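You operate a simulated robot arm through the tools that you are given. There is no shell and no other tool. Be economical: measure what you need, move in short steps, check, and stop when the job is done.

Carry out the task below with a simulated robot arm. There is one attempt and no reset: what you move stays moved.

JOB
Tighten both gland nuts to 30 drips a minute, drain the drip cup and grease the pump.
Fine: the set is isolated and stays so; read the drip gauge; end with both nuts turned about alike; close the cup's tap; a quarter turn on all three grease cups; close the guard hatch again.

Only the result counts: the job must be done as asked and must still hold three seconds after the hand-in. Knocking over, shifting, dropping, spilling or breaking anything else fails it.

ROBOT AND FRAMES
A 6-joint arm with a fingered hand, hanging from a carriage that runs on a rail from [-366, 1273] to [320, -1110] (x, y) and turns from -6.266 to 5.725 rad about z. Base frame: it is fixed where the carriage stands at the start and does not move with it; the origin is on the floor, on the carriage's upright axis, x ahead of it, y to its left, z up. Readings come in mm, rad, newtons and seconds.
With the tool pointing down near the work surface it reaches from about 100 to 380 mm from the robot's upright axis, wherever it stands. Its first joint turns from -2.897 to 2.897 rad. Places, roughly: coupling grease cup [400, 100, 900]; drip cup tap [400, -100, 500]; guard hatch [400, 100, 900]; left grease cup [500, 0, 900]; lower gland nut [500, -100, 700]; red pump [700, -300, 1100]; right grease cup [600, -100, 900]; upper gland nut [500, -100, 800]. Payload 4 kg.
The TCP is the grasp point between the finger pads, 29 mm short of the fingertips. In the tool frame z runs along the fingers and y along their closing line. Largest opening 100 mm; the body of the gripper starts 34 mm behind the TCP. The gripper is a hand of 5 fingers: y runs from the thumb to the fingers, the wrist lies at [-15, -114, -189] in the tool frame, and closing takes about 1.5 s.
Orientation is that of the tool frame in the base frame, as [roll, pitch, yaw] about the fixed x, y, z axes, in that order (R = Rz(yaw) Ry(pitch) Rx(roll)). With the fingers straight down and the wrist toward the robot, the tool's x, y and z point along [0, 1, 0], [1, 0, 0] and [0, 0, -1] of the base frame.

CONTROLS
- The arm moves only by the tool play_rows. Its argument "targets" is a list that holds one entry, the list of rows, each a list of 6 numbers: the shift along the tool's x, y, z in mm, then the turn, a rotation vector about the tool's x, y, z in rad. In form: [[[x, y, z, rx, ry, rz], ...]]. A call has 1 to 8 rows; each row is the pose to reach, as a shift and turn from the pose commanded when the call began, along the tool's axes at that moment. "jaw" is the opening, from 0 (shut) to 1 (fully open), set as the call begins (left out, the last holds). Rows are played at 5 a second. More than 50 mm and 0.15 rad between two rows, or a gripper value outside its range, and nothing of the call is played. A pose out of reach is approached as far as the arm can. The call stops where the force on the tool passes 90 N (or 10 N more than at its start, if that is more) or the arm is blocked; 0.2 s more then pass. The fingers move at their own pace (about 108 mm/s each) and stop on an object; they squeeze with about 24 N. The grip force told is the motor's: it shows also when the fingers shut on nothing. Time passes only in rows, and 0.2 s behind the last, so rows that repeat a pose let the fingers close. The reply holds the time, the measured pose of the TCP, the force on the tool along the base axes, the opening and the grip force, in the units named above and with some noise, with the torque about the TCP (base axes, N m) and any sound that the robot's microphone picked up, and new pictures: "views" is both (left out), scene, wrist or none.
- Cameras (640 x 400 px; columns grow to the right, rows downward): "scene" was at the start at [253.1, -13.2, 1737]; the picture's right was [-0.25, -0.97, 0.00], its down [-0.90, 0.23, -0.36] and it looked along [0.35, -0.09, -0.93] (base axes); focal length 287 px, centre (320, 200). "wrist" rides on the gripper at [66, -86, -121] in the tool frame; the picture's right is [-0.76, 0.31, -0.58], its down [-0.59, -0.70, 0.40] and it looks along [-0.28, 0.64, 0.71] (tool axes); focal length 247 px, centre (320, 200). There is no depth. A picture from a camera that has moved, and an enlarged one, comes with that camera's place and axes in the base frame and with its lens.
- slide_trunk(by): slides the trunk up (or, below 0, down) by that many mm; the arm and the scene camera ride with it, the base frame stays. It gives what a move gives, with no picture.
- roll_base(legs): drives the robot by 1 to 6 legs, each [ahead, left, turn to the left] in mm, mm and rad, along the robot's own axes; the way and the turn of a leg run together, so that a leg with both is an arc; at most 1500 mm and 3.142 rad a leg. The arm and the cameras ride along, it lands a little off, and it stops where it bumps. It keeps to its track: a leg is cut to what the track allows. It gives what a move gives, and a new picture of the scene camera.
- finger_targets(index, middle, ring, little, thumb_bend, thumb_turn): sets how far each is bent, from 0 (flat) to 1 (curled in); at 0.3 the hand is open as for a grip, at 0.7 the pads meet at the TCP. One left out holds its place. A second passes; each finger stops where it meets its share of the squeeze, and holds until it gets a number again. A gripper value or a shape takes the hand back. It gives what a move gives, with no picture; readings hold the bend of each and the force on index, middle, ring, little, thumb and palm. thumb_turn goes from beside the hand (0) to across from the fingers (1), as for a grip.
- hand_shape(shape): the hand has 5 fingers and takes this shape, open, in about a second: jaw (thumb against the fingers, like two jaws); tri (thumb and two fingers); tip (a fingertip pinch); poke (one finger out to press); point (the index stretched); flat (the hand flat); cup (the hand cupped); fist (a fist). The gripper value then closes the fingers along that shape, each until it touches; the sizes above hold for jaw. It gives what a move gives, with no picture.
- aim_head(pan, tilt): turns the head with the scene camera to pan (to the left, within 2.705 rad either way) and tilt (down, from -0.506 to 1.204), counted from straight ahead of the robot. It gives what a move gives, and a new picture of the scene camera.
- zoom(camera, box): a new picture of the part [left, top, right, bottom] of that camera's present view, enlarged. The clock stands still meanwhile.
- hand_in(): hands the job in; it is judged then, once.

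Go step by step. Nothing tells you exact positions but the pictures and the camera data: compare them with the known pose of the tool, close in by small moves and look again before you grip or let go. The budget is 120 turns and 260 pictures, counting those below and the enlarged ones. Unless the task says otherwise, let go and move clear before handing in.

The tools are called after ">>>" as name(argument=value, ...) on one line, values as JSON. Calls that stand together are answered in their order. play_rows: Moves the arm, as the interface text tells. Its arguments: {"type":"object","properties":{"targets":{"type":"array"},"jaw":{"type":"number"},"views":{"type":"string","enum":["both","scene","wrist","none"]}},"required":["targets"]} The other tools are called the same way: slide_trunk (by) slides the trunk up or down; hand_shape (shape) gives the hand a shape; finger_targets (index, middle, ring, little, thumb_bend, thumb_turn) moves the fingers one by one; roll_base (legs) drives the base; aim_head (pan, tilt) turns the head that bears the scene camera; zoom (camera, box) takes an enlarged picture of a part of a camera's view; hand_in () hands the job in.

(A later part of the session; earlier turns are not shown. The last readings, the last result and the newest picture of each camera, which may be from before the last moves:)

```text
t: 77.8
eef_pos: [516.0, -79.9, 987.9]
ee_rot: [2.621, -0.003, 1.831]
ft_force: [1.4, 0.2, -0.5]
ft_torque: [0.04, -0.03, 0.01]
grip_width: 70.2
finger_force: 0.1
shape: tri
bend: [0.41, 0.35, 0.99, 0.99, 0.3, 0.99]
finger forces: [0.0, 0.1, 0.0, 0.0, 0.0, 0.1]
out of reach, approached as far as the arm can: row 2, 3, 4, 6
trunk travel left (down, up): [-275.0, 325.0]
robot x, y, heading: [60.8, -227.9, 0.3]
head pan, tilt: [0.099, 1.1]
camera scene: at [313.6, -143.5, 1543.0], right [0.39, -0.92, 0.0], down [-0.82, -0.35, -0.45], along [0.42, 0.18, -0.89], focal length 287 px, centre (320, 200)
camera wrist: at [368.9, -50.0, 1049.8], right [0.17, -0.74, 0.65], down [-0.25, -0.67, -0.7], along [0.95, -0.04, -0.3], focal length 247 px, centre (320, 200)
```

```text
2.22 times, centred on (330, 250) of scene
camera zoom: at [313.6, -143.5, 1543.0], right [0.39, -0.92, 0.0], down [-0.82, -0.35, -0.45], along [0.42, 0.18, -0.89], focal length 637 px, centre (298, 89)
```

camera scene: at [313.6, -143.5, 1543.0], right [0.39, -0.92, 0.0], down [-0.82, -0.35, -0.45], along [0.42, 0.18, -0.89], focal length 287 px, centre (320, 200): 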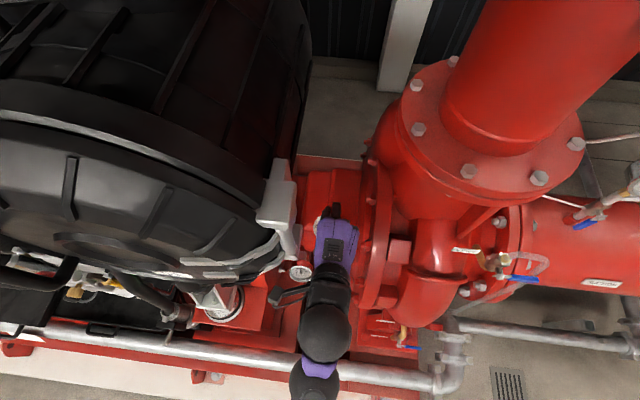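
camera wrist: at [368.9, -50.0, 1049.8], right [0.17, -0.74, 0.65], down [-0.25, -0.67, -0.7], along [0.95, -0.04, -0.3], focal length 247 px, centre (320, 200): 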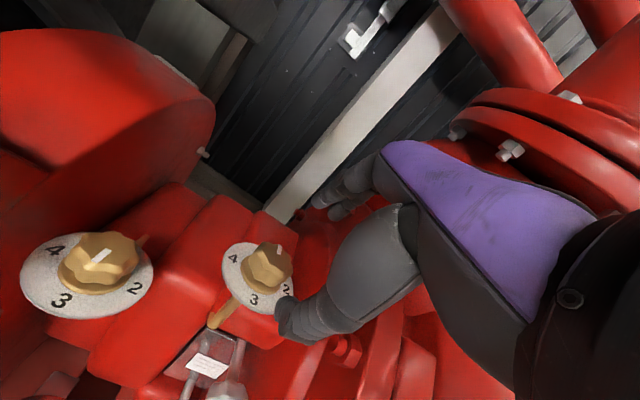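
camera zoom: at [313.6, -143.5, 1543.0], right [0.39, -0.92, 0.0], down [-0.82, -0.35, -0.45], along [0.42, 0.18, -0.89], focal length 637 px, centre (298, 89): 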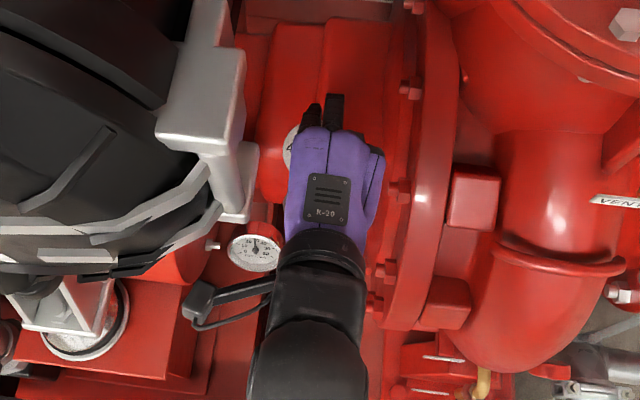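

Both cup knobs are triangulated: right (552,-62,917), left (494,26,874). Yaw the hand +0.4 for winding room and lower onto the right knob.

>>> play_rows(targets=[[[3, 1, 5, 0, 0.07, -0.12], [5, 2, 10, 0, 0.14, -0.24], [7, 3, 20, 0, 0.2, -0.346], [7, 3, 40, 0, 0.2, -0.346], [7, 3, 55, 0, 0.2, -0.346], [7, 3, 55, 0, 0.2, -0.346]]])

>>> zoom(camera="wrist", box=[180, 160, 420, 360])

```text
t: 79.2
eef_pos: [541.4, -64.4, 941.6]
ee_rot: [2.619, -0.007, 2.23]
ft_force: [0.0, 0.7, 0.3]
ft_torque: [-0.03, -0.02, 0.02]
grip_width: 70.0
finger_force: 0.1
shape: tri
bend: [0.41, 0.35, 0.99, 0.99, 0.3, 0.99]
finger forces: [0.0, 0.1, 0.0, 0.0, 0.1, 0.1]
trunk travel left (down, up): [-275.0, 325.0]
robot x, y, heading: [67.5, -227.9, 0.299]
head pan, tilt: [0.099, 1.1]
camera scene: at [313.7, -143.6, 1543.0], right [0.39, -0.92, 0.0], down [-0.82, -0.35, -0.45], along [0.42, 0.18, -0.89], focal length 287 px, centre (320, 200)
camera wrist: at [394.6, -95.2, 1003.4], right [0.45, -0.61, 0.65], down [0.03, -0.71, -0.7], along [0.89, 0.34, -0.3], focal length 247 px, centre (320, 200)
```

scene: 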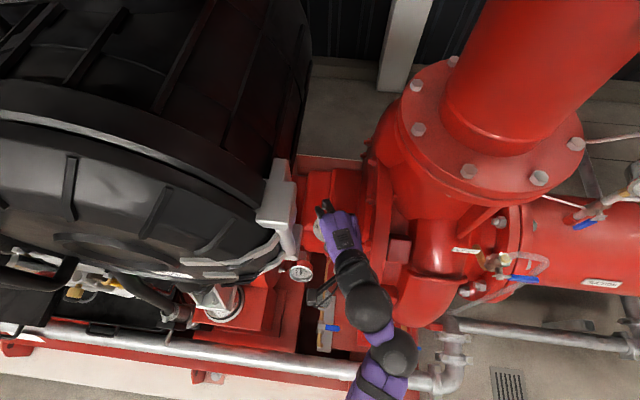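
wrist: 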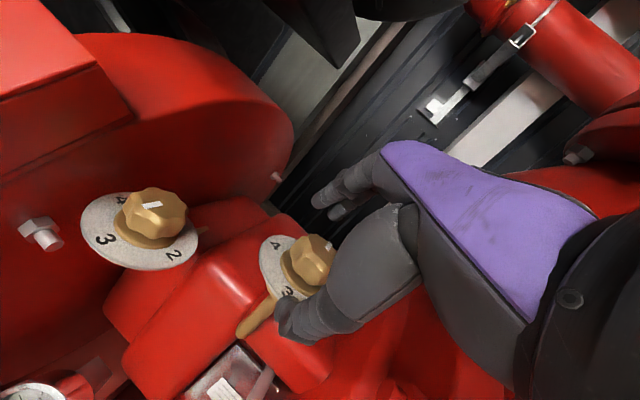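

```text
2.00 times, centred on (300, 260) of wrist
camera zoom: at [394.6, -95.2, 1003.4], right [0.45, -0.61, 0.65], down [0.03, -0.71, -0.7], along [0.89, 0.34, -0.3], focal length 494 px, centre (360, 80)
```

zoom: 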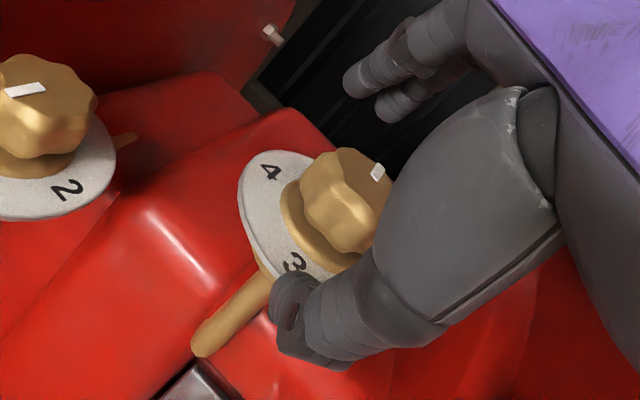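

The fingertips already bracket the knob without touching the dial; shift a touch and close.

>>> play_rows(targets=[[[-4, 0, 2, 0, 0, 0], [-4, 0, 2, 0, 0, 0], [-4, 0, 2, 0, 0, 0], [-4, 0, 2, 0, 0, 0], [-4, 0, 2, 0, 0, 0], [-4, 0, 2, 0, 0, 0], [-4, 0, 2, 0, 0, 0]]], jaw=0, views="wrist")

>>> zoom(camera="wrist", box=[200, 160, 420, 360])

```text
t: 80.8
eef_pos: [544.3, -66.7, 939.4]
ee_rot: [2.617, -0.004, 2.229]
ft_force: [-13.6, -3.3, 24.9]
ft_torque: [-0.27, 0.4, -0.05]
grip_width: 34.6
finger_force: 23.8
shape: tri
bend: [0.74, 0.53, 1.0, 1.0, 0.37, 1.0]
finger forces: [11.4, 12.7, 0.0, 0.0, 31.1, 0.0]
trunk travel left (down, up): [-275.0, 325.0]
robot x, y, heading: [63.9, -225.2, 0.299]
head pan, tilt: [0.099, 1.1]
camera wrist: at [397.3, -98.0, 1002.9], right [0.45, -0.61, 0.65], down [0.03, -0.71, -0.7], along [0.89, 0.34, -0.3], focal length 247 px, centre (320, 200)
```

wrist: 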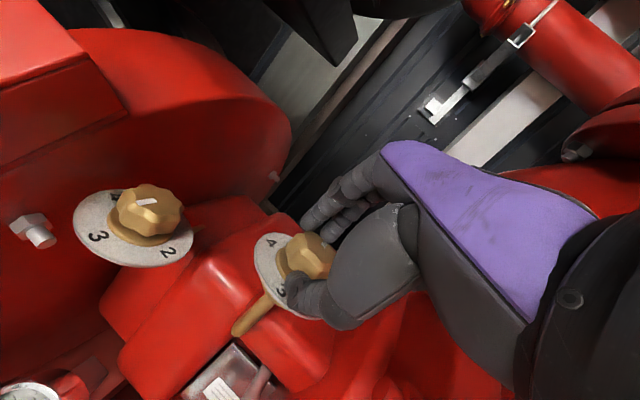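

```text
2.00 times, centred on (310, 260) of wrist
camera zoom: at [397.3, -98.0, 1002.9], right [0.45, -0.61, 0.65], down [0.03, -0.71, -0.7], along [0.89, 0.34, -0.3], focal length 494 px, centre (340, 80)
```

zoom: 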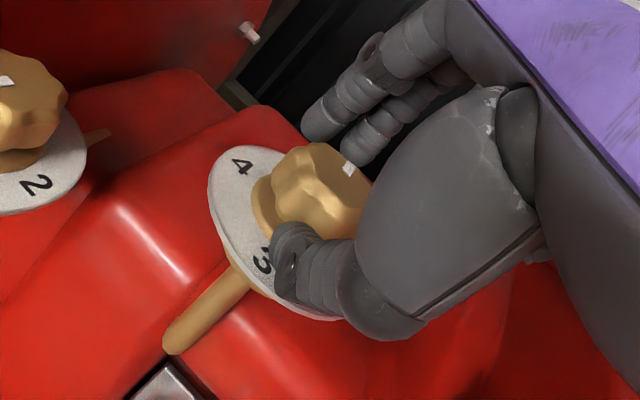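

The thumb is pressing on the dial rather than the knob. I'll open, tilt steeper and slightly higher, then close again.

>>> play_rows(targets=[[[0, 0, 0, 0, 0, 0], [0, 0, -6, 0, 0, 0], [0, 0, -10, 0.1, 0, 0], [-1, 2, -10, 0.2, 0, 0], [-1, 3, -5, 0.28, 0, 0], [-1, 3, -3, 0.28, 0, 0]]], jaw=0.6, views="wrist")

>>> zoom(camera="wrist", box=[200, 140, 420, 340])

```text
t: 82.2
eef_pos: [545.9, -67.0, 942.6]
ee_rot: [2.901, -0.005, 2.229]
ft_force: [0.0, 0.0, 0.9]
ft_torque: [-0.02, -0.04, 0.01]
grip_width: 59.9
finger_force: 0.1
shape: tri
bend: [0.39, 0.39, 0.99, 0.99, 0.3, 1.0]
finger forces: [0.0, 0.0, 0.0, 0.0, 0.0, 0.1]
trunk travel left (down, up): [-275.0, 325.0]
robot x, y, heading: [67.6, -226.1, 0.301]
head pan, tilt: [0.099, 1.1]
camera wrist: at [418.1, -83.9, 1040.9], right [0.59, -0.5, 0.63], down [-0.11, -0.82, -0.56], along [0.8, 0.26, -0.54], focal length 247 px, centre (320, 200)
```

wrist: 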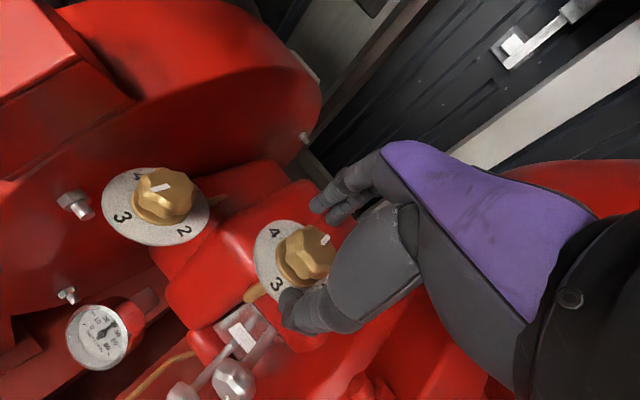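

```text
2.00 times, centred on (310, 240) of wrist
camera zoom: at [418.1, -83.9, 1040.9], right [0.59, -0.5, 0.63], down [-0.11, -0.82, -0.56], along [0.8, 0.26, -0.54], focal length 494 px, centre (340, 120)
```

zoom: 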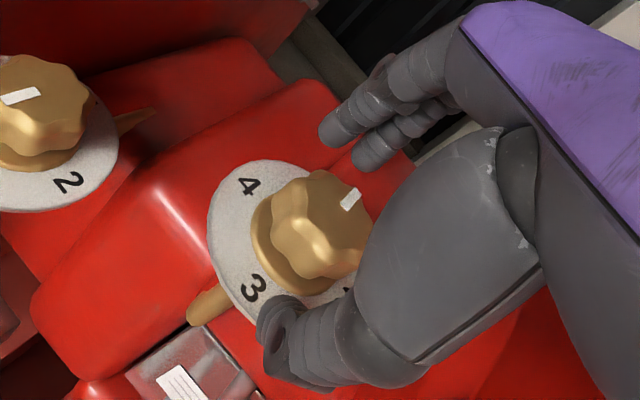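

Reach is better than expected; go fully vertical over the knob.

>>> play_rows(targets=[[[0, 3, -4, 0.08, 0, 0], [0, 5, -2, 0.16, 0, 0], [0, 7, 3, 0.24, 0, 0], [0, 7, 5, 0.24, 0, 0]]], views="wrist")

>>> zoom(camera="wrist", box=[200, 120, 420, 320])

```text
t: 83.2
eef_pos: [571.6, -49.6, 904.3]
ee_rot: [3.139, -0.004, 2.228]
ft_force: [-14.4, -11.6, 21.8]
ft_torque: [-0.66, 0.61, -0.01]
grip_width: 62.7
finger_force: 0.1
shape: tri
bend: [0.39, 0.39, 1.0, 1.0, 0.3, 0.98]
finger forces: [0.0, 0.0, 8.2, 0.1, 18.6, 0.0]
out of reach, approached as far as the arm can: row 1, 2, 3, 4
trunk travel left (down, up): [-275.0, 325.0]
robot x, y, heading: [63.4, -226.0, 0.298]
head pan, tilt: [0.099, 1.1]
camera wrist: at [462.9, -50.5, 1025.5], right [0.71, -0.41, 0.58], down [-0.2, -0.89, -0.4], along [0.68, 0.17, -0.71], focal length 247 px, centre (320, 200)
```

wrist: 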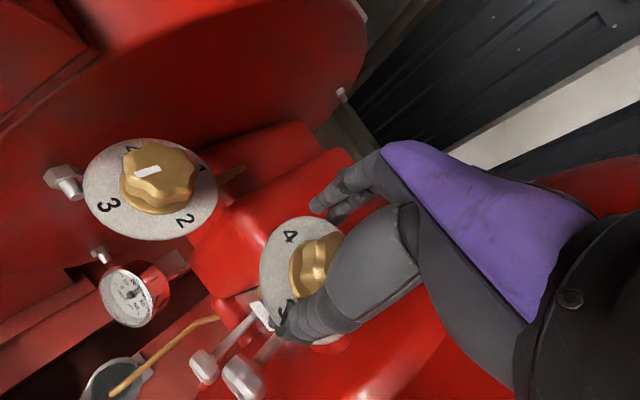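

```text
2.00 times, centred on (310, 220) of wrist
camera zoom: at [462.9, -50.5, 1025.5], right [0.71, -0.41, 0.58], down [-0.2, -0.89, -0.4], along [0.68, 0.17, -0.71], focal length 494 px, centre (340, 160)
```

zoom: 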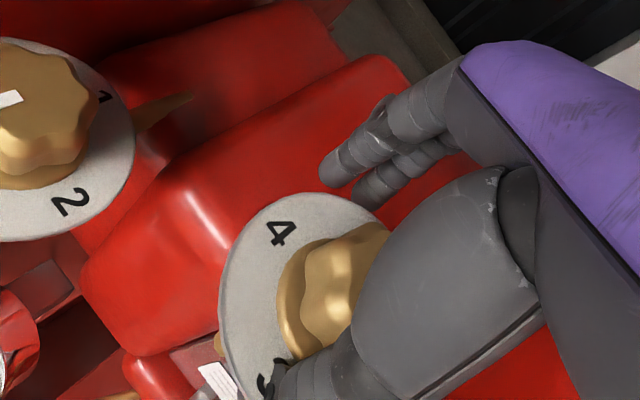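

The arm drifted inward and down near its limit. Lift straight up and back immediately.

>>> play_rows(targets=[[[0, -3, -20, 0, 0, 0], [1, -15, -45, -0.1, 0, 0], [2, -31, -60, -0.24, 0, 0]]], views="wrist")

>>> zoom(camera="wrist", box=[200, 140, 420, 340])

```text
t: 84.0
eef_pos: [550.3, -60.7, 959.0]
ee_rot: [2.893, -0.005, 2.227]
ft_force: [0.5, 0.4, 0.1]
ft_torque: [-0.02, 0.01, 0.01]
grip_width: 59.9
finger_force: 0.1
shape: tri
bend: [0.39, 0.39, 0.99, 0.99, 0.3, 1.0]
finger forces: [0.1, 0.1, 0.1, 0.2, 0.1, 0.0]
out of reach, approached as far as the arm can: row 1, 2, 3
trunk travel left (down, up): [-275.0, 325.0]
robot x, y, heading: [67.6, -227.1, 0.299]
head pan, tilt: [0.099, 1.1]
camera wrist: at [421.2, -78.6, 1054.6], right [0.59, -0.51, 0.63], down [-0.1, -0.82, -0.56], along [0.8, 0.26, -0.54], focal length 247 px, centre (320, 200)
```

wrist: 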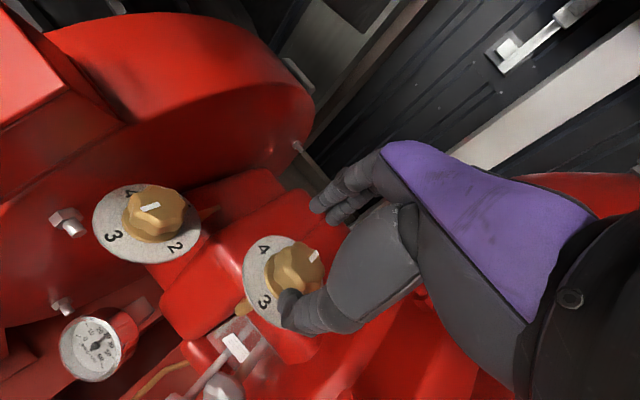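

```text
2.00 times, centred on (310, 240) of wrist
camera zoom: at [421.2, -78.6, 1054.6], right [0.59, -0.51, 0.63], down [-0.1, -0.82, -0.56], along [0.8, 0.26, -0.54], focal length 494 px, centre (340, 120)
```

zoom: 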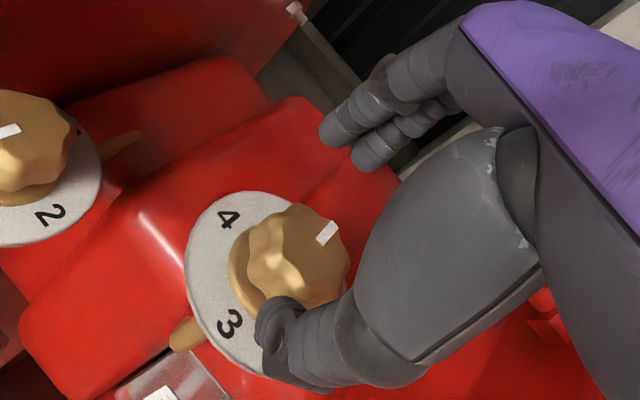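

Mark still on 1. Settle onto the knob at this tilt and close.

>>> play_rows(targets=[[[-2, -10, 8, 0, 0, 0], [-2, -10, 17, 0, 0, 0], [-2, -10, 17, 0, 0, 0]]], views="none")

>>> play_rows(targets=[[[0, 0, 0, 0, 0, 0], [0, 0, 0, 0, 0, 0], [0, 0, 0, 0, 0, 0], [0, 0, 0, 0, 0, 0], [0, 0, 0, 0, 0, 0], [0, 0, 0, 0, 0, 0], [0, 0, 0, 0, 0, 0]]], jaw=0, views="wrist")

>>> zoom(camera="wrist", box=[200, 140, 420, 340])

```text
t: 84.8
eef_pos: [547.3, -68.3, 939.9]
ee_rot: [2.901, -0.006, 2.23]
ft_force: [0.4, -0.4, 0.1]
ft_torque: [-0.01, -0.03, -0.01]
grip_width: 59.7
finger_force: 0.0
shape: tri
bend: [0.39, 0.39, 0.99, 0.99, 0.3, 1.0]
finger forces: [0.0, 0.0, 0.0, 0.1, 0.1, 0.0]
trunk travel left (down, up): [-275.0, 325.0]
robot x, y, heading: [65.6, -228.5, 0.298]
head pan, tilt: [0.099, 1.1]
```

```text
t: 86.4
eef_pos: [547.5, -67.9, 938.8]
ee_rot: [2.901, -0.006, 2.23]
ft_force: [0.0, 1.6, -2.5]
ft_torque: [-0.11, 0.14, 0.0]
grip_width: 31.8
finger_force: 24.1
shape: tri
bend: [0.75, 0.49, 1.0, 1.0, 0.45, 1.0]
finger forces: [10.5, 10.9, 0.1, 0.0, 21.2, 0.0]
trunk travel left (down, up): [-275.0, 325.0]
robot x, y, heading: [66.8, -228.8, 0.304]
head pan, tilt: [0.099, 1.1]
camera wrist: at [418.6, -84.4, 1036.5], right [0.59, -0.5, 0.63], down [-0.11, -0.82, -0.56], along [0.8, 0.26, -0.54], focal length 247 px, centre (320, 200)
```

wrist: 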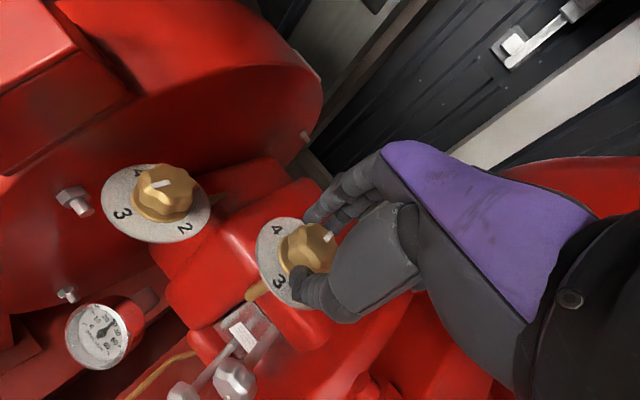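

```text
2.00 times, centred on (310, 240) of wrist
camera zoom: at [418.6, -84.4, 1036.5], right [0.59, -0.5, 0.63], down [-0.11, -0.82, -0.56], along [0.8, 0.26, -0.54], focal length 494 px, centre (340, 120)
```

zoom: 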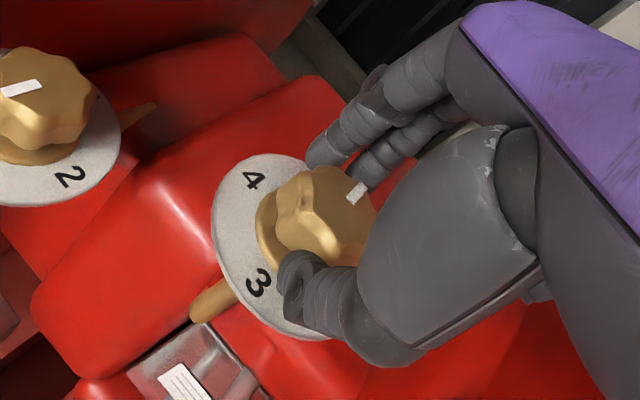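

Balanced grip on the knob. Turn clockwise about the vertical by 0.98 rad.

>>> play_rows(targets=[[[0.9, 0, 0, 0, -0.033, 0.136], [1.7, 0.2, 0, 0, -0.067, 0.272], [2.5, 0.5, 0.1, 0, -0.1, 0.408], [3.3, 0.9, 0.2, 0, -0.133, 0.544], [4.0, 1.4, 0.3, 0, -0.167, 0.68], [4.6, 2, 0.5, 0, -0.2, 0.816], [5.1, 2.6, 0.6, 0, -0.233, 0.952], [5.1, 2.6, 0.6, 0, -0.233, 0.952]]], views="both")

>>> zoom(camera="wrist", box=[200, 140, 420, 340])

```text
t: 88.0
eef_pos: [557.4, -75.4, 929.0]
ee_rot: [2.857, -0.032, 1.302]
ft_force: [-11.2, 7.9, 63.0]
ft_torque: [0.36, 0.16, 0.07]
grip_width: 21.1
finger_force: 24.1
shape: tri
bend: [0.76, 0.79, 1.0, 1.0, 0.84, 1.0]
finger forces: [0.0, 0.0, 0.0, 0.0, 58.2, 0.0]
out of reach, approached as far as the arm can: row 4, 6, 7, 8
trunk travel left (down, up): [-275.0, 325.0]
robot x, y, heading: [65.5, -231.8, 0.303]
head pan, tilt: [0.099, 1.1]
stopped in row 8: the force on the tool passed its limit at 108 N (the readings are from after the stop); the commanded pose is now the measured one
camera scene: at [305.9, -151.7, 1539.6], right [0.39, -0.92, 0.01], down [-0.82, -0.35, -0.44], along [0.41, 0.17, -0.9], focal length 287 px, centre (320, 200)
camera wrist: at [461.7, 15.8, 1024.2], right [-0.08, -0.78, 0.61], down [-0.69, -0.4, -0.6], along [0.72, -0.47, -0.51], focal length 247 px, centre (320, 200)
```

scene: 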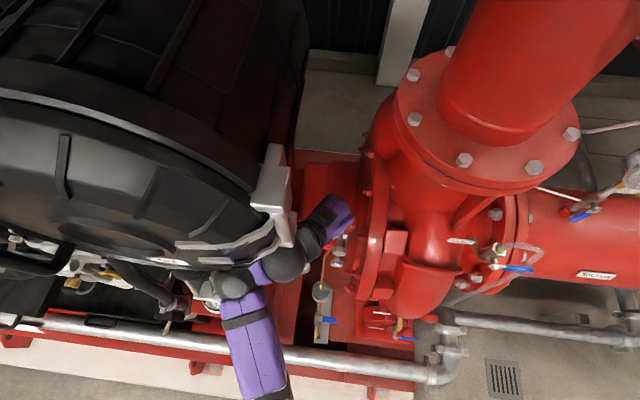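
wrist: 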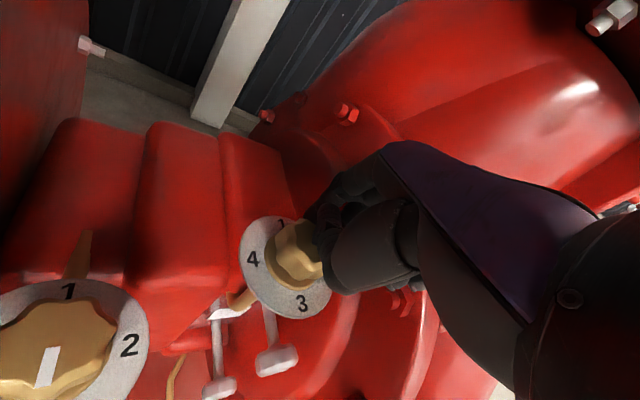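

```text
2.00 times, centred on (310, 240) of wrist
camera zoom: at [461.7, 15.8, 1024.2], right [-0.08, -0.78, 0.61], down [-0.69, -0.4, -0.6], along [0.72, -0.47, -0.51], focal length 494 px, centre (340, 120)
```

zoom: 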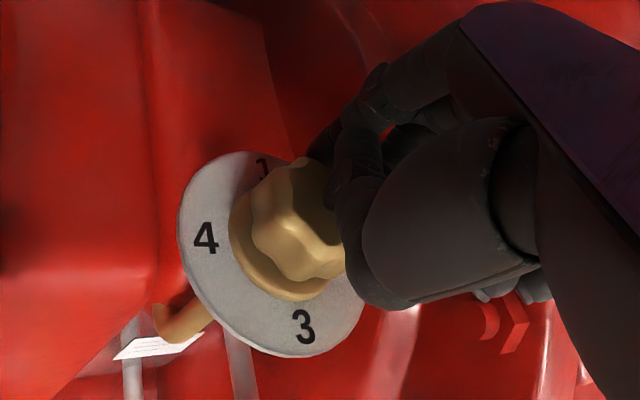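

The hand slipped off at the reach limit. Lift off and back, then see how far the knob got.

>>> play_rows(targets=[[[0, -5, -20, 0, 0, 0], [0, -15, -45, 0, 0, 0], [0, -30, -70, 0, 0, 0], [0, -50, -70, 0, 0, 0]]], jaw=0.6, views="both")

>>> zoom(camera="scene", box=[250, 160, 410, 340])

>>> zoom(camera="wrist", box=[120, 160, 400, 400])

```text
t: 89.0
eef_pos: [554.9, -76.2, 930.2]
ee_rot: [2.859, -0.022, 1.305]
ft_force: [3.6, 2.9, 65.9]
ft_torque: [0.47, 0.1, -0.04]
grip_width: 40.0
finger_force: 0.1
shape: tri
bend: [0.39, 0.39, 0.99, 0.99, 0.94, 1.0]
finger forces: [0.0, 0.0, 0.0, 0.1, 66.1, 0.0]
out of reach, approached as far as the arm can: row 1, 2, 3, 4
trunk travel left (down, up): [-275.0, 325.0]
robot x, y, heading: [65.2, -228.9, 0.303]
head pan, tilt: [0.099, 1.1]
camera scene: at [307.5, -151.6, 1540.0], right [0.39, -0.92, 0.01], down [-0.82, -0.35, -0.44], along [0.41, 0.17, -0.9], focal length 287 px, centre (320, 200)
camera wrist: at [460.6, 14.8, 1023.1], right [-0.07, -0.78, 0.62], down [-0.7, -0.41, -0.59], along [0.71, -0.48, -0.51], focal length 247 px, centre (320, 200)
```

scene: 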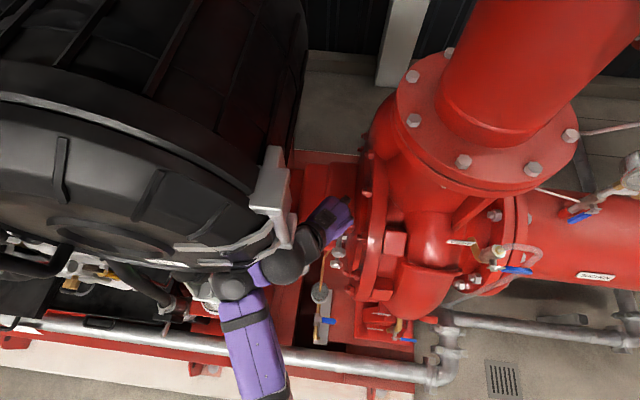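
wrist: 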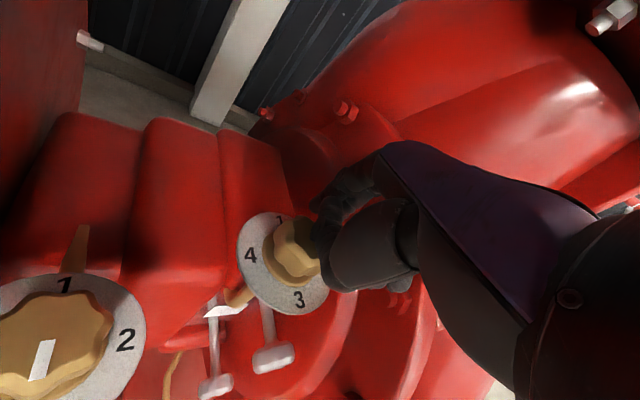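

```text
2.22 times, centred on (330, 250) of scene
camera zoom: at [307.5, -151.6, 1540.0], right [0.39, -0.92, 0.01], down [-0.82, -0.35, -0.44], along [0.41, 0.17, -0.9], focal length 637 px, centre (298, 89)
```

zoom: 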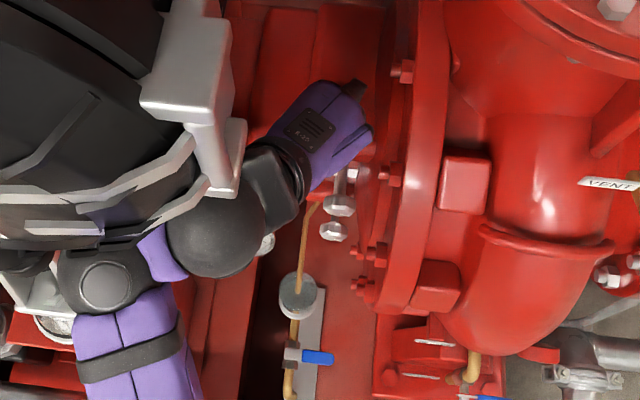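

```text
1.67 times, centred on (260, 280) of wrist
camera zoom: at [460.6, 14.8, 1023.1], right [-0.07, -0.78, 0.62], down [-0.7, -0.41, -0.59], along [0.71, -0.48, -0.51], focal length 412 px, centre (420, 67)
```

zoom: 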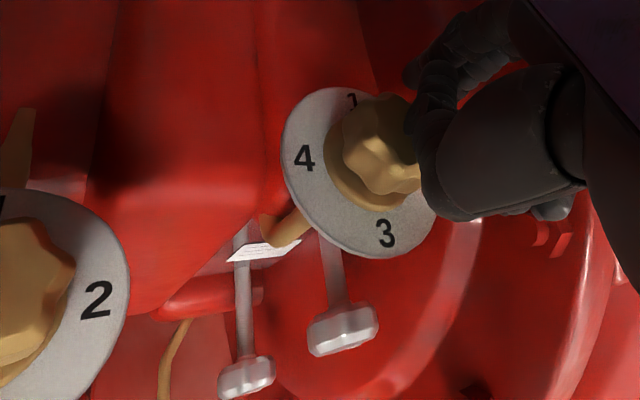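

The arm is at a joint limit with the thumb pressing. Reverse the swing first while easing upward.

>>> play_rows(targets=[[[0, 0, -2, 0, 0.04, -0.135], [0, 0, -5, 0, 0.08, -0.27], [0, 0, -10, 0, 0.12, -0.4], [0, -5, -20, 0, 0.16, -0.54], [0, -10, -35, 0, 0.2, -0.67], [0, -20, -50, 0, 0.2, -0.67]]], views="both")

>>> zoom(camera="wrist", box=[80, 160, 400, 400])

```text
t: 90.4
eef_pos: [533.3, -57.3, 975.3]
ee_rot: [2.835, -0.043, 1.991]
ft_force: [-1.3, 1.9, -0.8]
ft_torque: [-0.02, -0.09, -0.06]
grip_width: 59.8
finger_force: 0.0
shape: tri
bend: [0.39, 0.39, 0.99, 0.99, 0.3, 1.0]
finger forces: [0.0, 0.1, 0.0, 0.1, 0.0, 0.0]
out of reach, approached as far as the arm can: row 5
trunk travel left (down, up): [-275.0, 325.0]
robot x, y, heading: [69.7, -228.6, 0.303]
head pan, tilt: [0.099, 1.1]
camera scene: at [312.8, -143.2, 1542.5], right [0.39, -0.92, 0.0], down [-0.82, -0.35, -0.45], along [0.42, 0.18, -0.89], focal length 287 px, centre (320, 200)
camera wrist: at [400.0, -49.4, 1068.2], right [0.43, -0.67, 0.61], down [-0.27, -0.74, -0.62], along [0.86, 0.1, -0.5], focal length 247 px, centre (320, 200)
```

scene: 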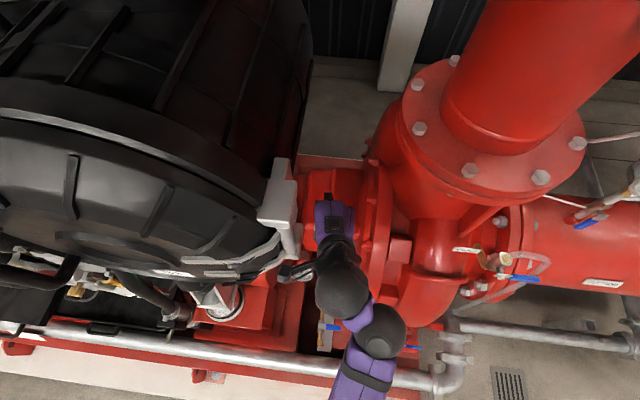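
wrist: 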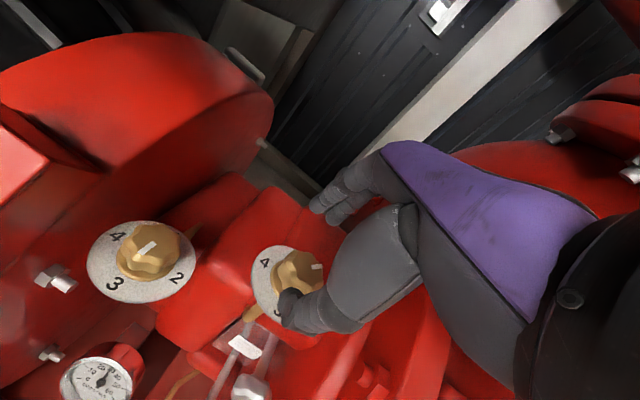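

```text
1.67 times, centred on (240, 280) of wrist
camera zoom: at [400.0, -49.4, 1068.2], right [0.43, -0.67, 0.61], down [-0.27, -0.74, -0.62], along [0.86, 0.1, -0.5], focal length 412 px, centre (453, 67)
```

zoom: 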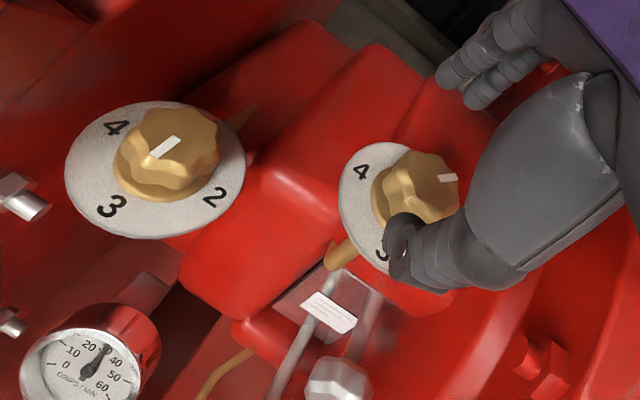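

Free again. Pull back to get a clear scene view of the right dial.

>>> play_rows(targets=[[[0, -45, -10, 0, 0, 0], [0, -90, -10, 0, 0, 0], [0, -130, -10, 0, 0, 0]]], views="wrist")

>>> zoom(camera="scene", box=[290, 190, 370, 270])

>>> zoom(camera="wrist", box=[100, 100, 400, 340])

```text
t: 91.2
eef_pos: [416.2, -107.8, 946.7]
ee_rot: [2.835, -0.037, 1.998]
ft_force: [0.3, 1.0, -0.6]
ft_torque: [-0.01, 0.0, 0.01]
grip_width: 60.1
finger_force: 0.0
shape: tri
bend: [0.39, 0.39, 0.99, 0.99, 0.3, 1.0]
finger forces: [0.1, 0.0, 0.0, 0.1, 0.1, 0.0]
trunk travel left (down, up): [-275.0, 325.0]
robot x, y, heading: [65.1, -231.7, 0.305]
head pan, tilt: [0.099, 1.1]
camera wrist: at [283.0, -100.5, 1039.1], right [0.43, -0.66, 0.61], down [-0.26, -0.74, -0.61], along [0.86, 0.1, -0.5], focal length 247 px, centre (320, 200)
```

wrist: 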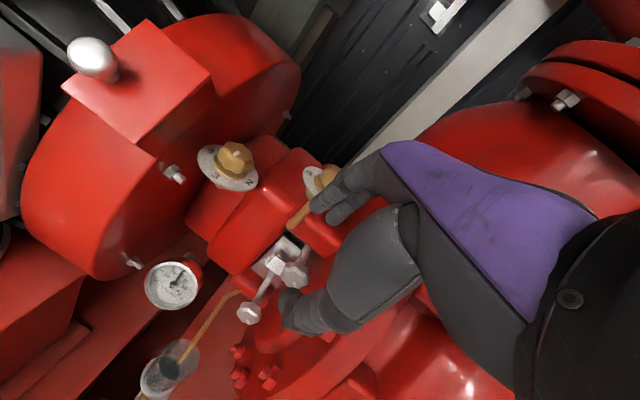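

```text
5.00 times, centred on (330, 230) of scene
camera zoom: at [313.7, -143.5, 1543.0], right [0.39, -0.92, 0.0], down [-0.82, -0.35, -0.45], along [0.42, 0.18, -0.89], focal length 1433 px, centre (270, 50)
```

zoom: 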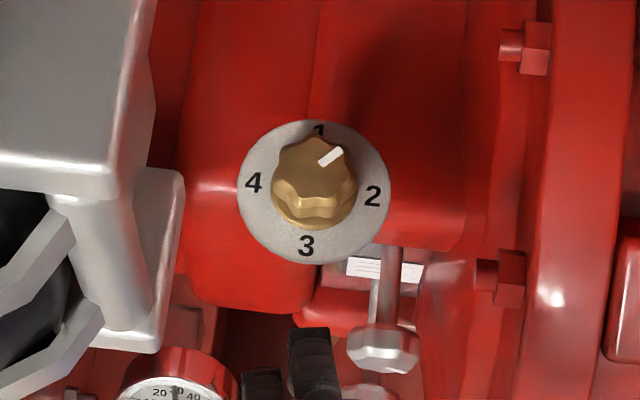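

```text
1.67 times, centred on (250, 220) of wrist
camera zoom: at [283.0, -100.5, 1039.1], right [0.43, -0.66, 0.61], down [-0.26, -0.74, -0.61], along [0.86, 0.1, -0.5], focal length 412 px, centre (437, 167)
```

zoom: 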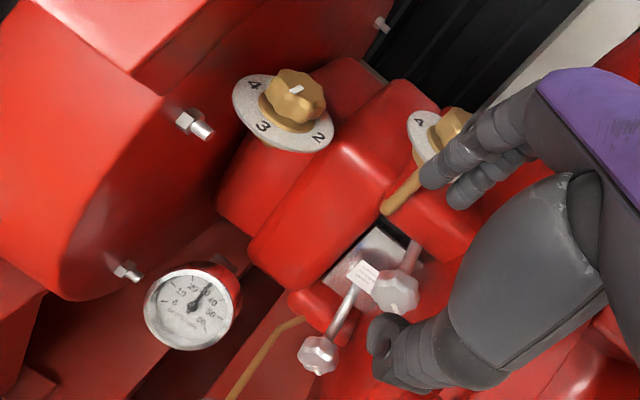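

The knob is about 50° (0.88 rad) toward 2; about 0.69 rad remain. Return with the hand yawed further left for a stroke that stays inside reach.

>>> play_rows(targets=[[[-4, 25, -20, 0, 0.03, -0.09], [-9, 60, -25, 0.02, 0.06, -0.19], [-14, 95, -20, 0.04, 0.09, -0.29], [-19, 120, -8, 0.06, 0.12, -0.38], [-22, 134, 3, 0.066, 0.144, -0.458]]], views="both")

>>> zoom(camera="wrist", box=[200, 140, 420, 340])

```text
t: 92.4
eef_pos: [567.0, -43.2, 931.2]
ee_rot: [2.877, -0.045, 2.476]
ft_force: [-13.6, -4.2, 6.2]
ft_torque: [-0.23, 0.63, -0.17]
grip_width: 61.6
finger_force: 0.0
shape: tri
bend: [0.39, 0.39, 0.99, 0.99, 0.3, 0.92]
finger forces: [0.0, 0.1, 0.1, 0.1, 13.8, 0.0]
out of reach, approached as far as the arm can: row 1, 2, 3, 4, 5
trunk travel left (down, up): [-275.0, 325.0]
robot x, y, heading: [69.2, -227.7, 0.305]
head pan, tilt: [0.099, 1.1]
camera scene: at [312.5, -144.2, 1542.7], right [0.39, -0.92, 0.0], down [-0.82, -0.35, -0.45], along [0.42, 0.18, -0.89], focal length 287 px, centre (320, 200)
camera wrist: at [448.4, -95.1, 1028.1], right [0.71, -0.37, 0.6], down [0.09, -0.8, -0.59], along [0.7, 0.47, -0.53], focal length 247 px, centre (320, 200)
```

scene: 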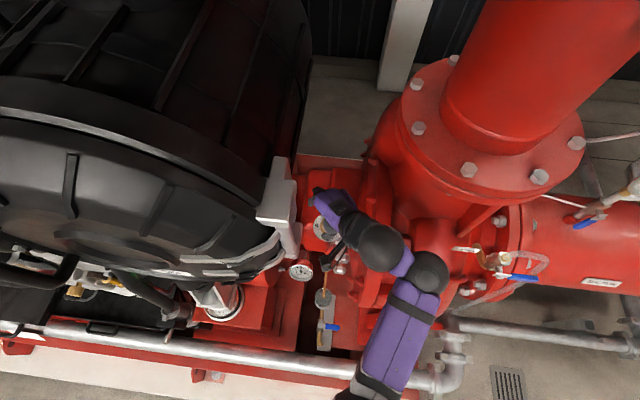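
wrist: 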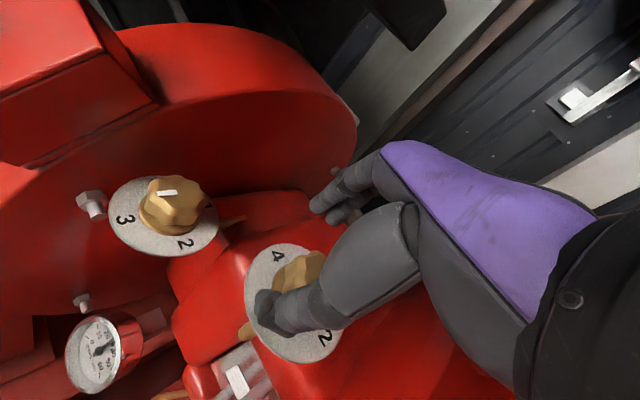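

```text
2.00 times, centred on (310, 240) of wrist
camera zoom: at [448.4, -95.1, 1028.1], right [0.71, -0.37, 0.6], down [0.09, -0.8, -0.59], along [0.7, 0.47, -0.53], focal length 494 px, centre (340, 120)
```

zoom: 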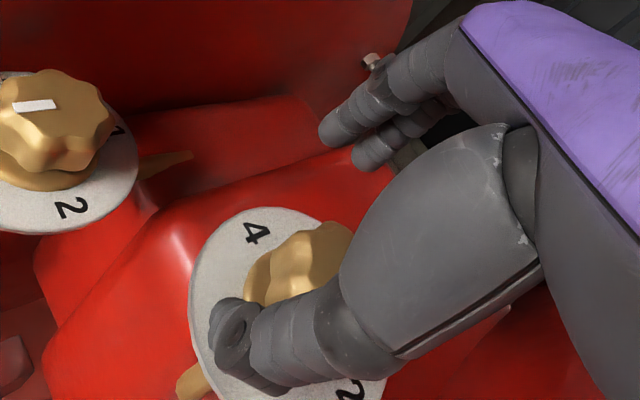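

The arm sags outward at its upper reach limit; raising the trunk should fix that (it also lifts the hand straight off the knob).

>>> slide_trunk(by=80)

>>> play_rows(targets=[[[0, -15, 0, 0, 0, 0], [0, -25, 0, 0, 0, 0]]], views="wrist")

>>> zoom(camera="wrist", box=[200, 140, 420, 340])

```text
t: 93.6
eef_pos: [569.8, -41.8, 1013.0]
ee_rot: [2.874, -0.045, 2.475]
ft_force: [-1.1, -0.4, -0.8]
ft_torque: [-0.03, 0.02, 0.04]
grip_width: 60.0
finger_force: 0.1
shape: tri
bend: [0.39, 0.39, 0.99, 0.99, 0.3, 1.0]
finger forces: [0.0, 0.0, 0.0, 0.0, 0.1, 0.0]
trunk travel left (down, up): [-355.0, 245.0]
robot x, y, heading: [64.3, -233.5, 0.303]
head pan, tilt: [0.099, 1.1]
```

```text
t: 94.2
eef_pos: [557.7, -55.5, 998.8]
ee_rot: [2.872, -0.041, 2.472]
ft_force: [-0.4, 0.2, -0.3]
ft_torque: [0.02, 0.0, -0.01]
grip_width: 60.1
finger_force: 0.0
shape: tri
bend: [0.39, 0.39, 0.99, 0.99, 0.3, 1.0]
finger forces: [0.0, 0.0, 0.0, 0.0, 0.0, 0.0]
out of reach, approached as far as the arm can: row 1, 2
trunk travel left (down, up): [-355.0, 245.0]
robot x, y, heading: [66.2, -227.5, 0.305]
head pan, tilt: [0.099, 1.1]
camera wrist: at [438.1, -107.5, 1094.8], right [0.7, -0.37, 0.61], down [0.09, -0.8, -0.6], along [0.71, 0.47, -0.53], focal length 247 px, centre (320, 200)
```

wrist: 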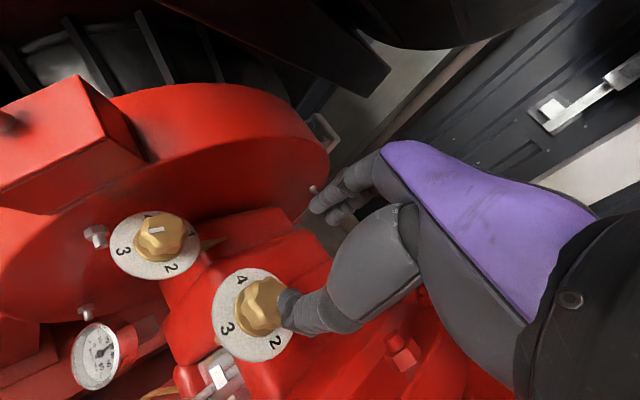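

```text
2.00 times, centred on (310, 240) of wrist
camera zoom: at [438.1, -107.5, 1094.8], right [0.7, -0.37, 0.61], down [0.09, -0.8, -0.6], along [0.71, 0.47, -0.53], focal length 494 px, centre (340, 120)
```

zoom: 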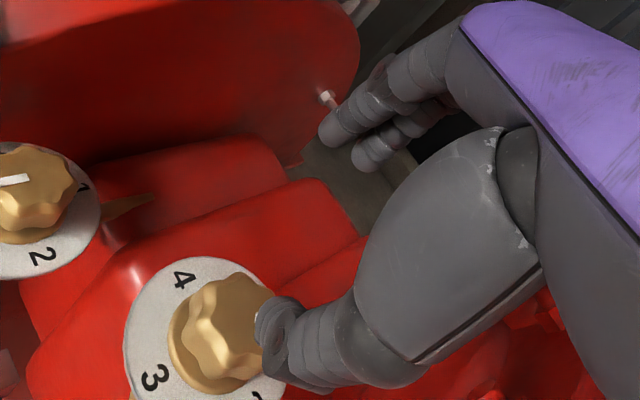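

>>> play_rows(targets=[[[0, -15, 10, 0, 0, 0], [0, -26, 25, 0, 0, 0], [0, -29, 42, 0, 0, 0], [0, -29, 51, 0, 0, 0], [0, -29, 51, 0, 0, 0]]], views="wrist")

>>> zoom(camera="wrist", box=[200, 140, 420, 340])

```text
t: 95.4
eef_pos: [548.0, -65.2, 940.9]
ee_rot: [2.874, -0.043, 2.475]
ft_force: [0.2, -0.5, 0.0]
ft_torque: [-0.01, 0.01, -0.03]
grip_width: 59.9
finger_force: 0.2
shape: tri
bend: [0.39, 0.39, 0.99, 0.99, 0.3, 1.0]
finger forces: [0.1, 0.1, 0.0, 0.0, 0.0, 0.0]
trunk travel left (down, up): [-355.0, 245.0]
robot x, y, heading: [66.9, -226.8, 0.306]
head pan, tilt: [0.099, 1.1]
camera wrist: at [429.0, -117.3, 1038.6], right [0.71, -0.37, 0.6], down [0.09, -0.8, -0.59], along [0.7, 0.47, -0.53], focal length 247 px, centre (320, 200)
```

wrist: 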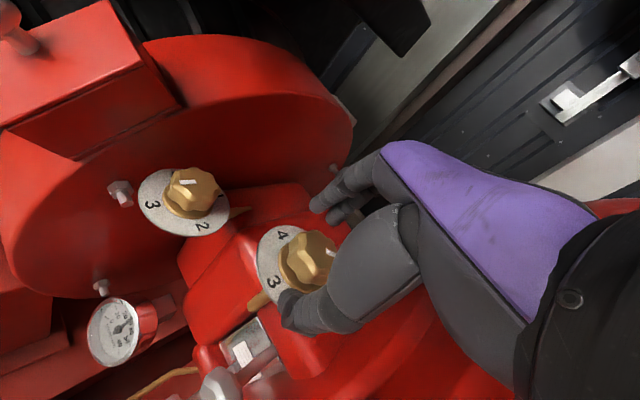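

```text
2.00 times, centred on (310, 240) of wrist
camera zoom: at [429.0, -117.3, 1038.6], right [0.71, -0.37, 0.6], down [0.09, -0.8, -0.59], along [0.7, 0.47, -0.53], focal length 494 px, centre (340, 120)
```

zoom: 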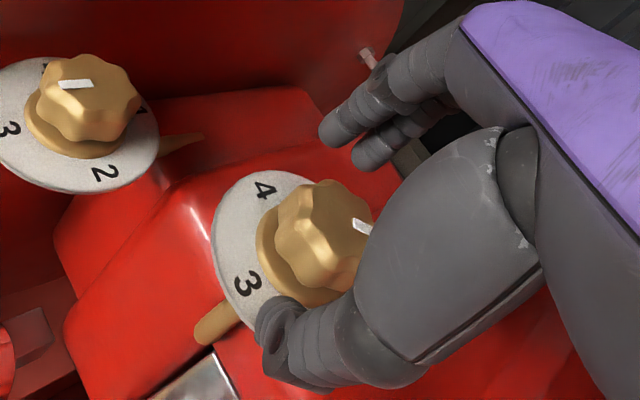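

In reach and centred. Close, then turn the remaining 0.7 rad.

>>> play_rows(targets=[[[0, 0, 0, 0, 0, 0], [0, 0, 0, 0, 0, 0], [0, 0, 0, 0, 0, 0], [0, 0, 0, 0, 0, 0], [0, 0, 0, 0, 0, 0], [0, 0, 0, 0, 0, 0], [0, 0, 0, 0, 0, 0]]], jaw=0, views="none")

>>> play_rows(targets=[[[0.9, 0, 0, 0, -0.037, 0.135], [1.7, 0.2, 0, 0, -0.074, 0.27], [2.5, 0.5, 0, 0, -0.111, 0.405], [3.3, 0.9, 0, 0, -0.148, 0.54], [4, 1.4, 0, 0, -0.186, 0.675], [4, 1.4, 0, 0, -0.186, 0.675]]], views="wrist")

>>> zoom(camera="wrist", box=[200, 140, 420, 340])

```text
t: 97.0
eef_pos: [547.2, -65.2, 941.1]
ee_rot: [2.877, -0.045, 2.478]
ft_force: [-1.4, 1.5, -2.0]
ft_torque: [-0.1, 0.12, -0.01]
grip_width: 30.9
finger_force: 24.3
shape: tri
bend: [0.74, 0.51, 1.0, 1.0, 0.42, 1.0]
finger forces: [9.8, 11.0, 0.0, 0.0, 21.0, 0.0]
trunk travel left (down, up): [-355.0, 245.0]
robot x, y, heading: [66.6, -229.3, 0.305]
head pan, tilt: [0.099, 1.1]
```

```text
t: 98.4
eef_pos: [545.5, -60.4, 942.3]
ee_rot: [2.903, -0.033, 1.777]
ft_force: [7.4, 10.2, -8.9]
ft_torque: [0.12, -0.01, 0.15]
grip_width: 28.4
finger_force: 23.5
shape: tri
bend: [0.55, 0.5, 1.0, 1.0, 0.45, 1.0]
finger forces: [13.6, 14.0, 0.0, 0.0, 15.3, 0.1]
trunk travel left (down, up): [-355.0, 245.0]
robot x, y, heading: [69.4, -230.2, 0.308]
head pan, tilt: [0.099, 1.1]
camera wrist: at [423.3, -22.0, 1041.8], right [0.32, -0.73, 0.61], down [-0.46, -0.68, -0.57], along [0.83, -0.1, -0.55], focal length 247 px, centre (320, 200)
```

wrist: 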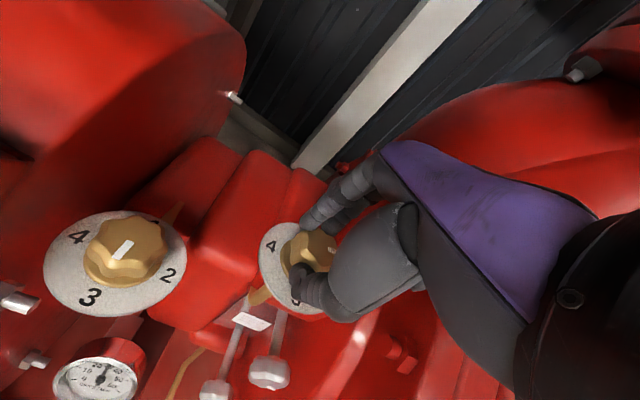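

```text
2.00 times, centred on (310, 240) of wrist
camera zoom: at [423.3, -22.0, 1041.8], right [0.32, -0.73, 0.61], down [-0.46, -0.68, -0.57], along [0.83, -0.1, -0.55], focal length 494 px, centre (340, 120)
```

zoom: 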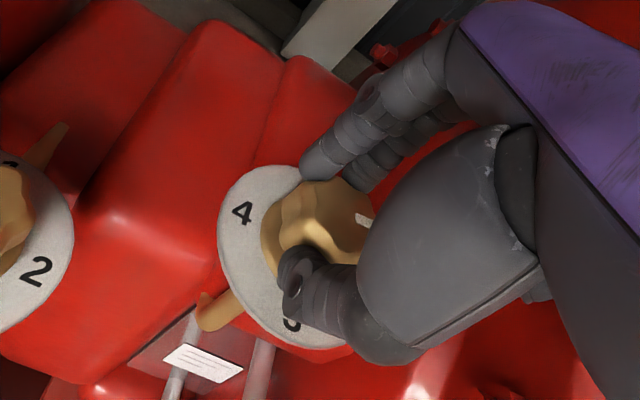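

Smooth turn with no limit. Release, lift off and check the dial.

>>> play_rows(targets=[[[0, 0, 0, 0, 0, 0], [0, 0, 0, 0, 0, 0], [0, 0, 0, 0, 0, 0], [0, -2, -20, 0, 0, 0], [0, -5, -45, 0, 0, 0], [0, -40, -60, 0, 0, 0], [0, -85, -60, 0, 0, 0], [0, -130, -60, 0, 0, 0]]], jaw=0.6, views="wrist")

>>> aim_head(pan=0.1, tilt=1.15)

>>> zoom(camera="scene", box=[280, 170, 380, 270])

```text
t: 100.2
eef_pos: [407.7, -93.4, 970.3]
ee_rot: [2.902, -0.03, 1.776]
ft_force: [1.1, 0.4, -0.2]
ft_torque: [-0.03, 0.02, -0.01]
grip_width: 59.7
finger_force: 0.1
shape: tri
bend: [0.39, 0.39, 0.99, 0.99, 0.3, 1.0]
finger forces: [0.0, 0.0, 0.0, 0.0, 0.0, 0.0]
trunk travel left (down, up): [-355.0, 245.0]
robot x, y, heading: [66.7, -226.3, 0.302]
head pan, tilt: [0.099, 1.1]
camera wrist: at [284.4, -54.8, 1068.7], right [0.32, -0.73, 0.61], down [-0.46, -0.68, -0.57], along [0.83, -0.1, -0.55], focal length 247 px, centre (320, 200)
```

wrist: 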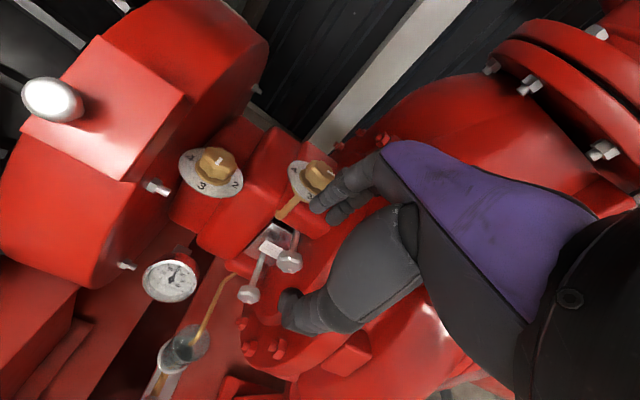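

```text
t: 100.8
eef_pos: [406.7, -93.6, 969.5]
ee_rot: [2.903, -0.031, 1.773]
ft_force: [-0.7, -0.6, -0.4]
ft_torque: [-0.01, -0.02, -0.03]
grip_width: 59.7
finger_force: 0.0
shape: tri
bend: [0.39, 0.39, 0.99, 0.99, 0.3, 1.0]
finger forces: [0.0, 0.0, 0.0, 0.0, 0.0, 0.1]
trunk travel left (down, up): [-355.0, 245.0]
robot x, y, heading: [66.4, -230.5, 0.301]
head pan, tilt: [0.099, 1.15]
camera scene: at [310.5, -145.1, 1619.9], right [0.39, -0.92, 0.0], down [-0.84, -0.36, -0.41], along [0.38, 0.16, -0.91], focal length 287 px, centre (320, 200)
```

scene: 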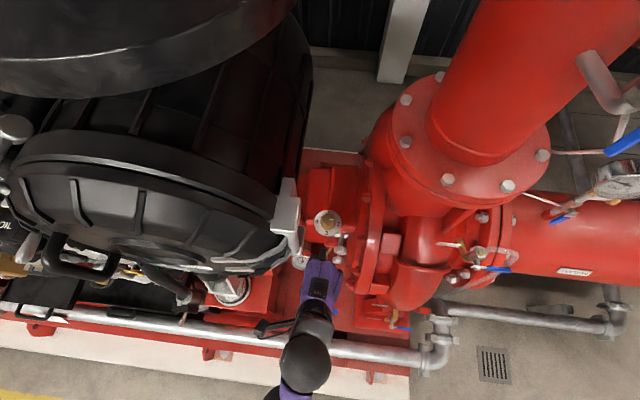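

```text
4.00 times, centred on (330, 220) of scene
camera zoom: at [310.5, -145.1, 1619.9], right [0.39, -0.92, 0.0], down [-0.84, -0.36, -0.41], along [0.38, 0.16, -0.91], focal length 1147 px, centre (280, 120)
```

zoom: 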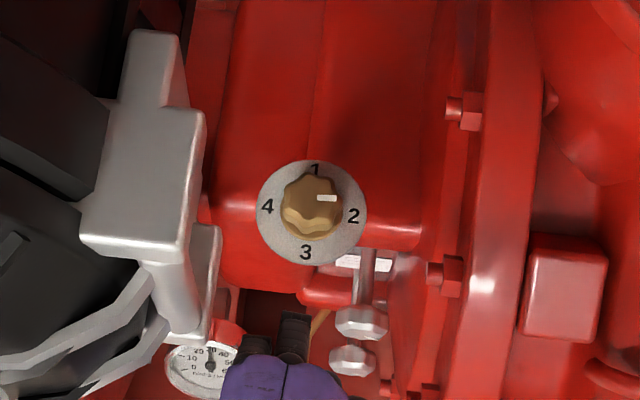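

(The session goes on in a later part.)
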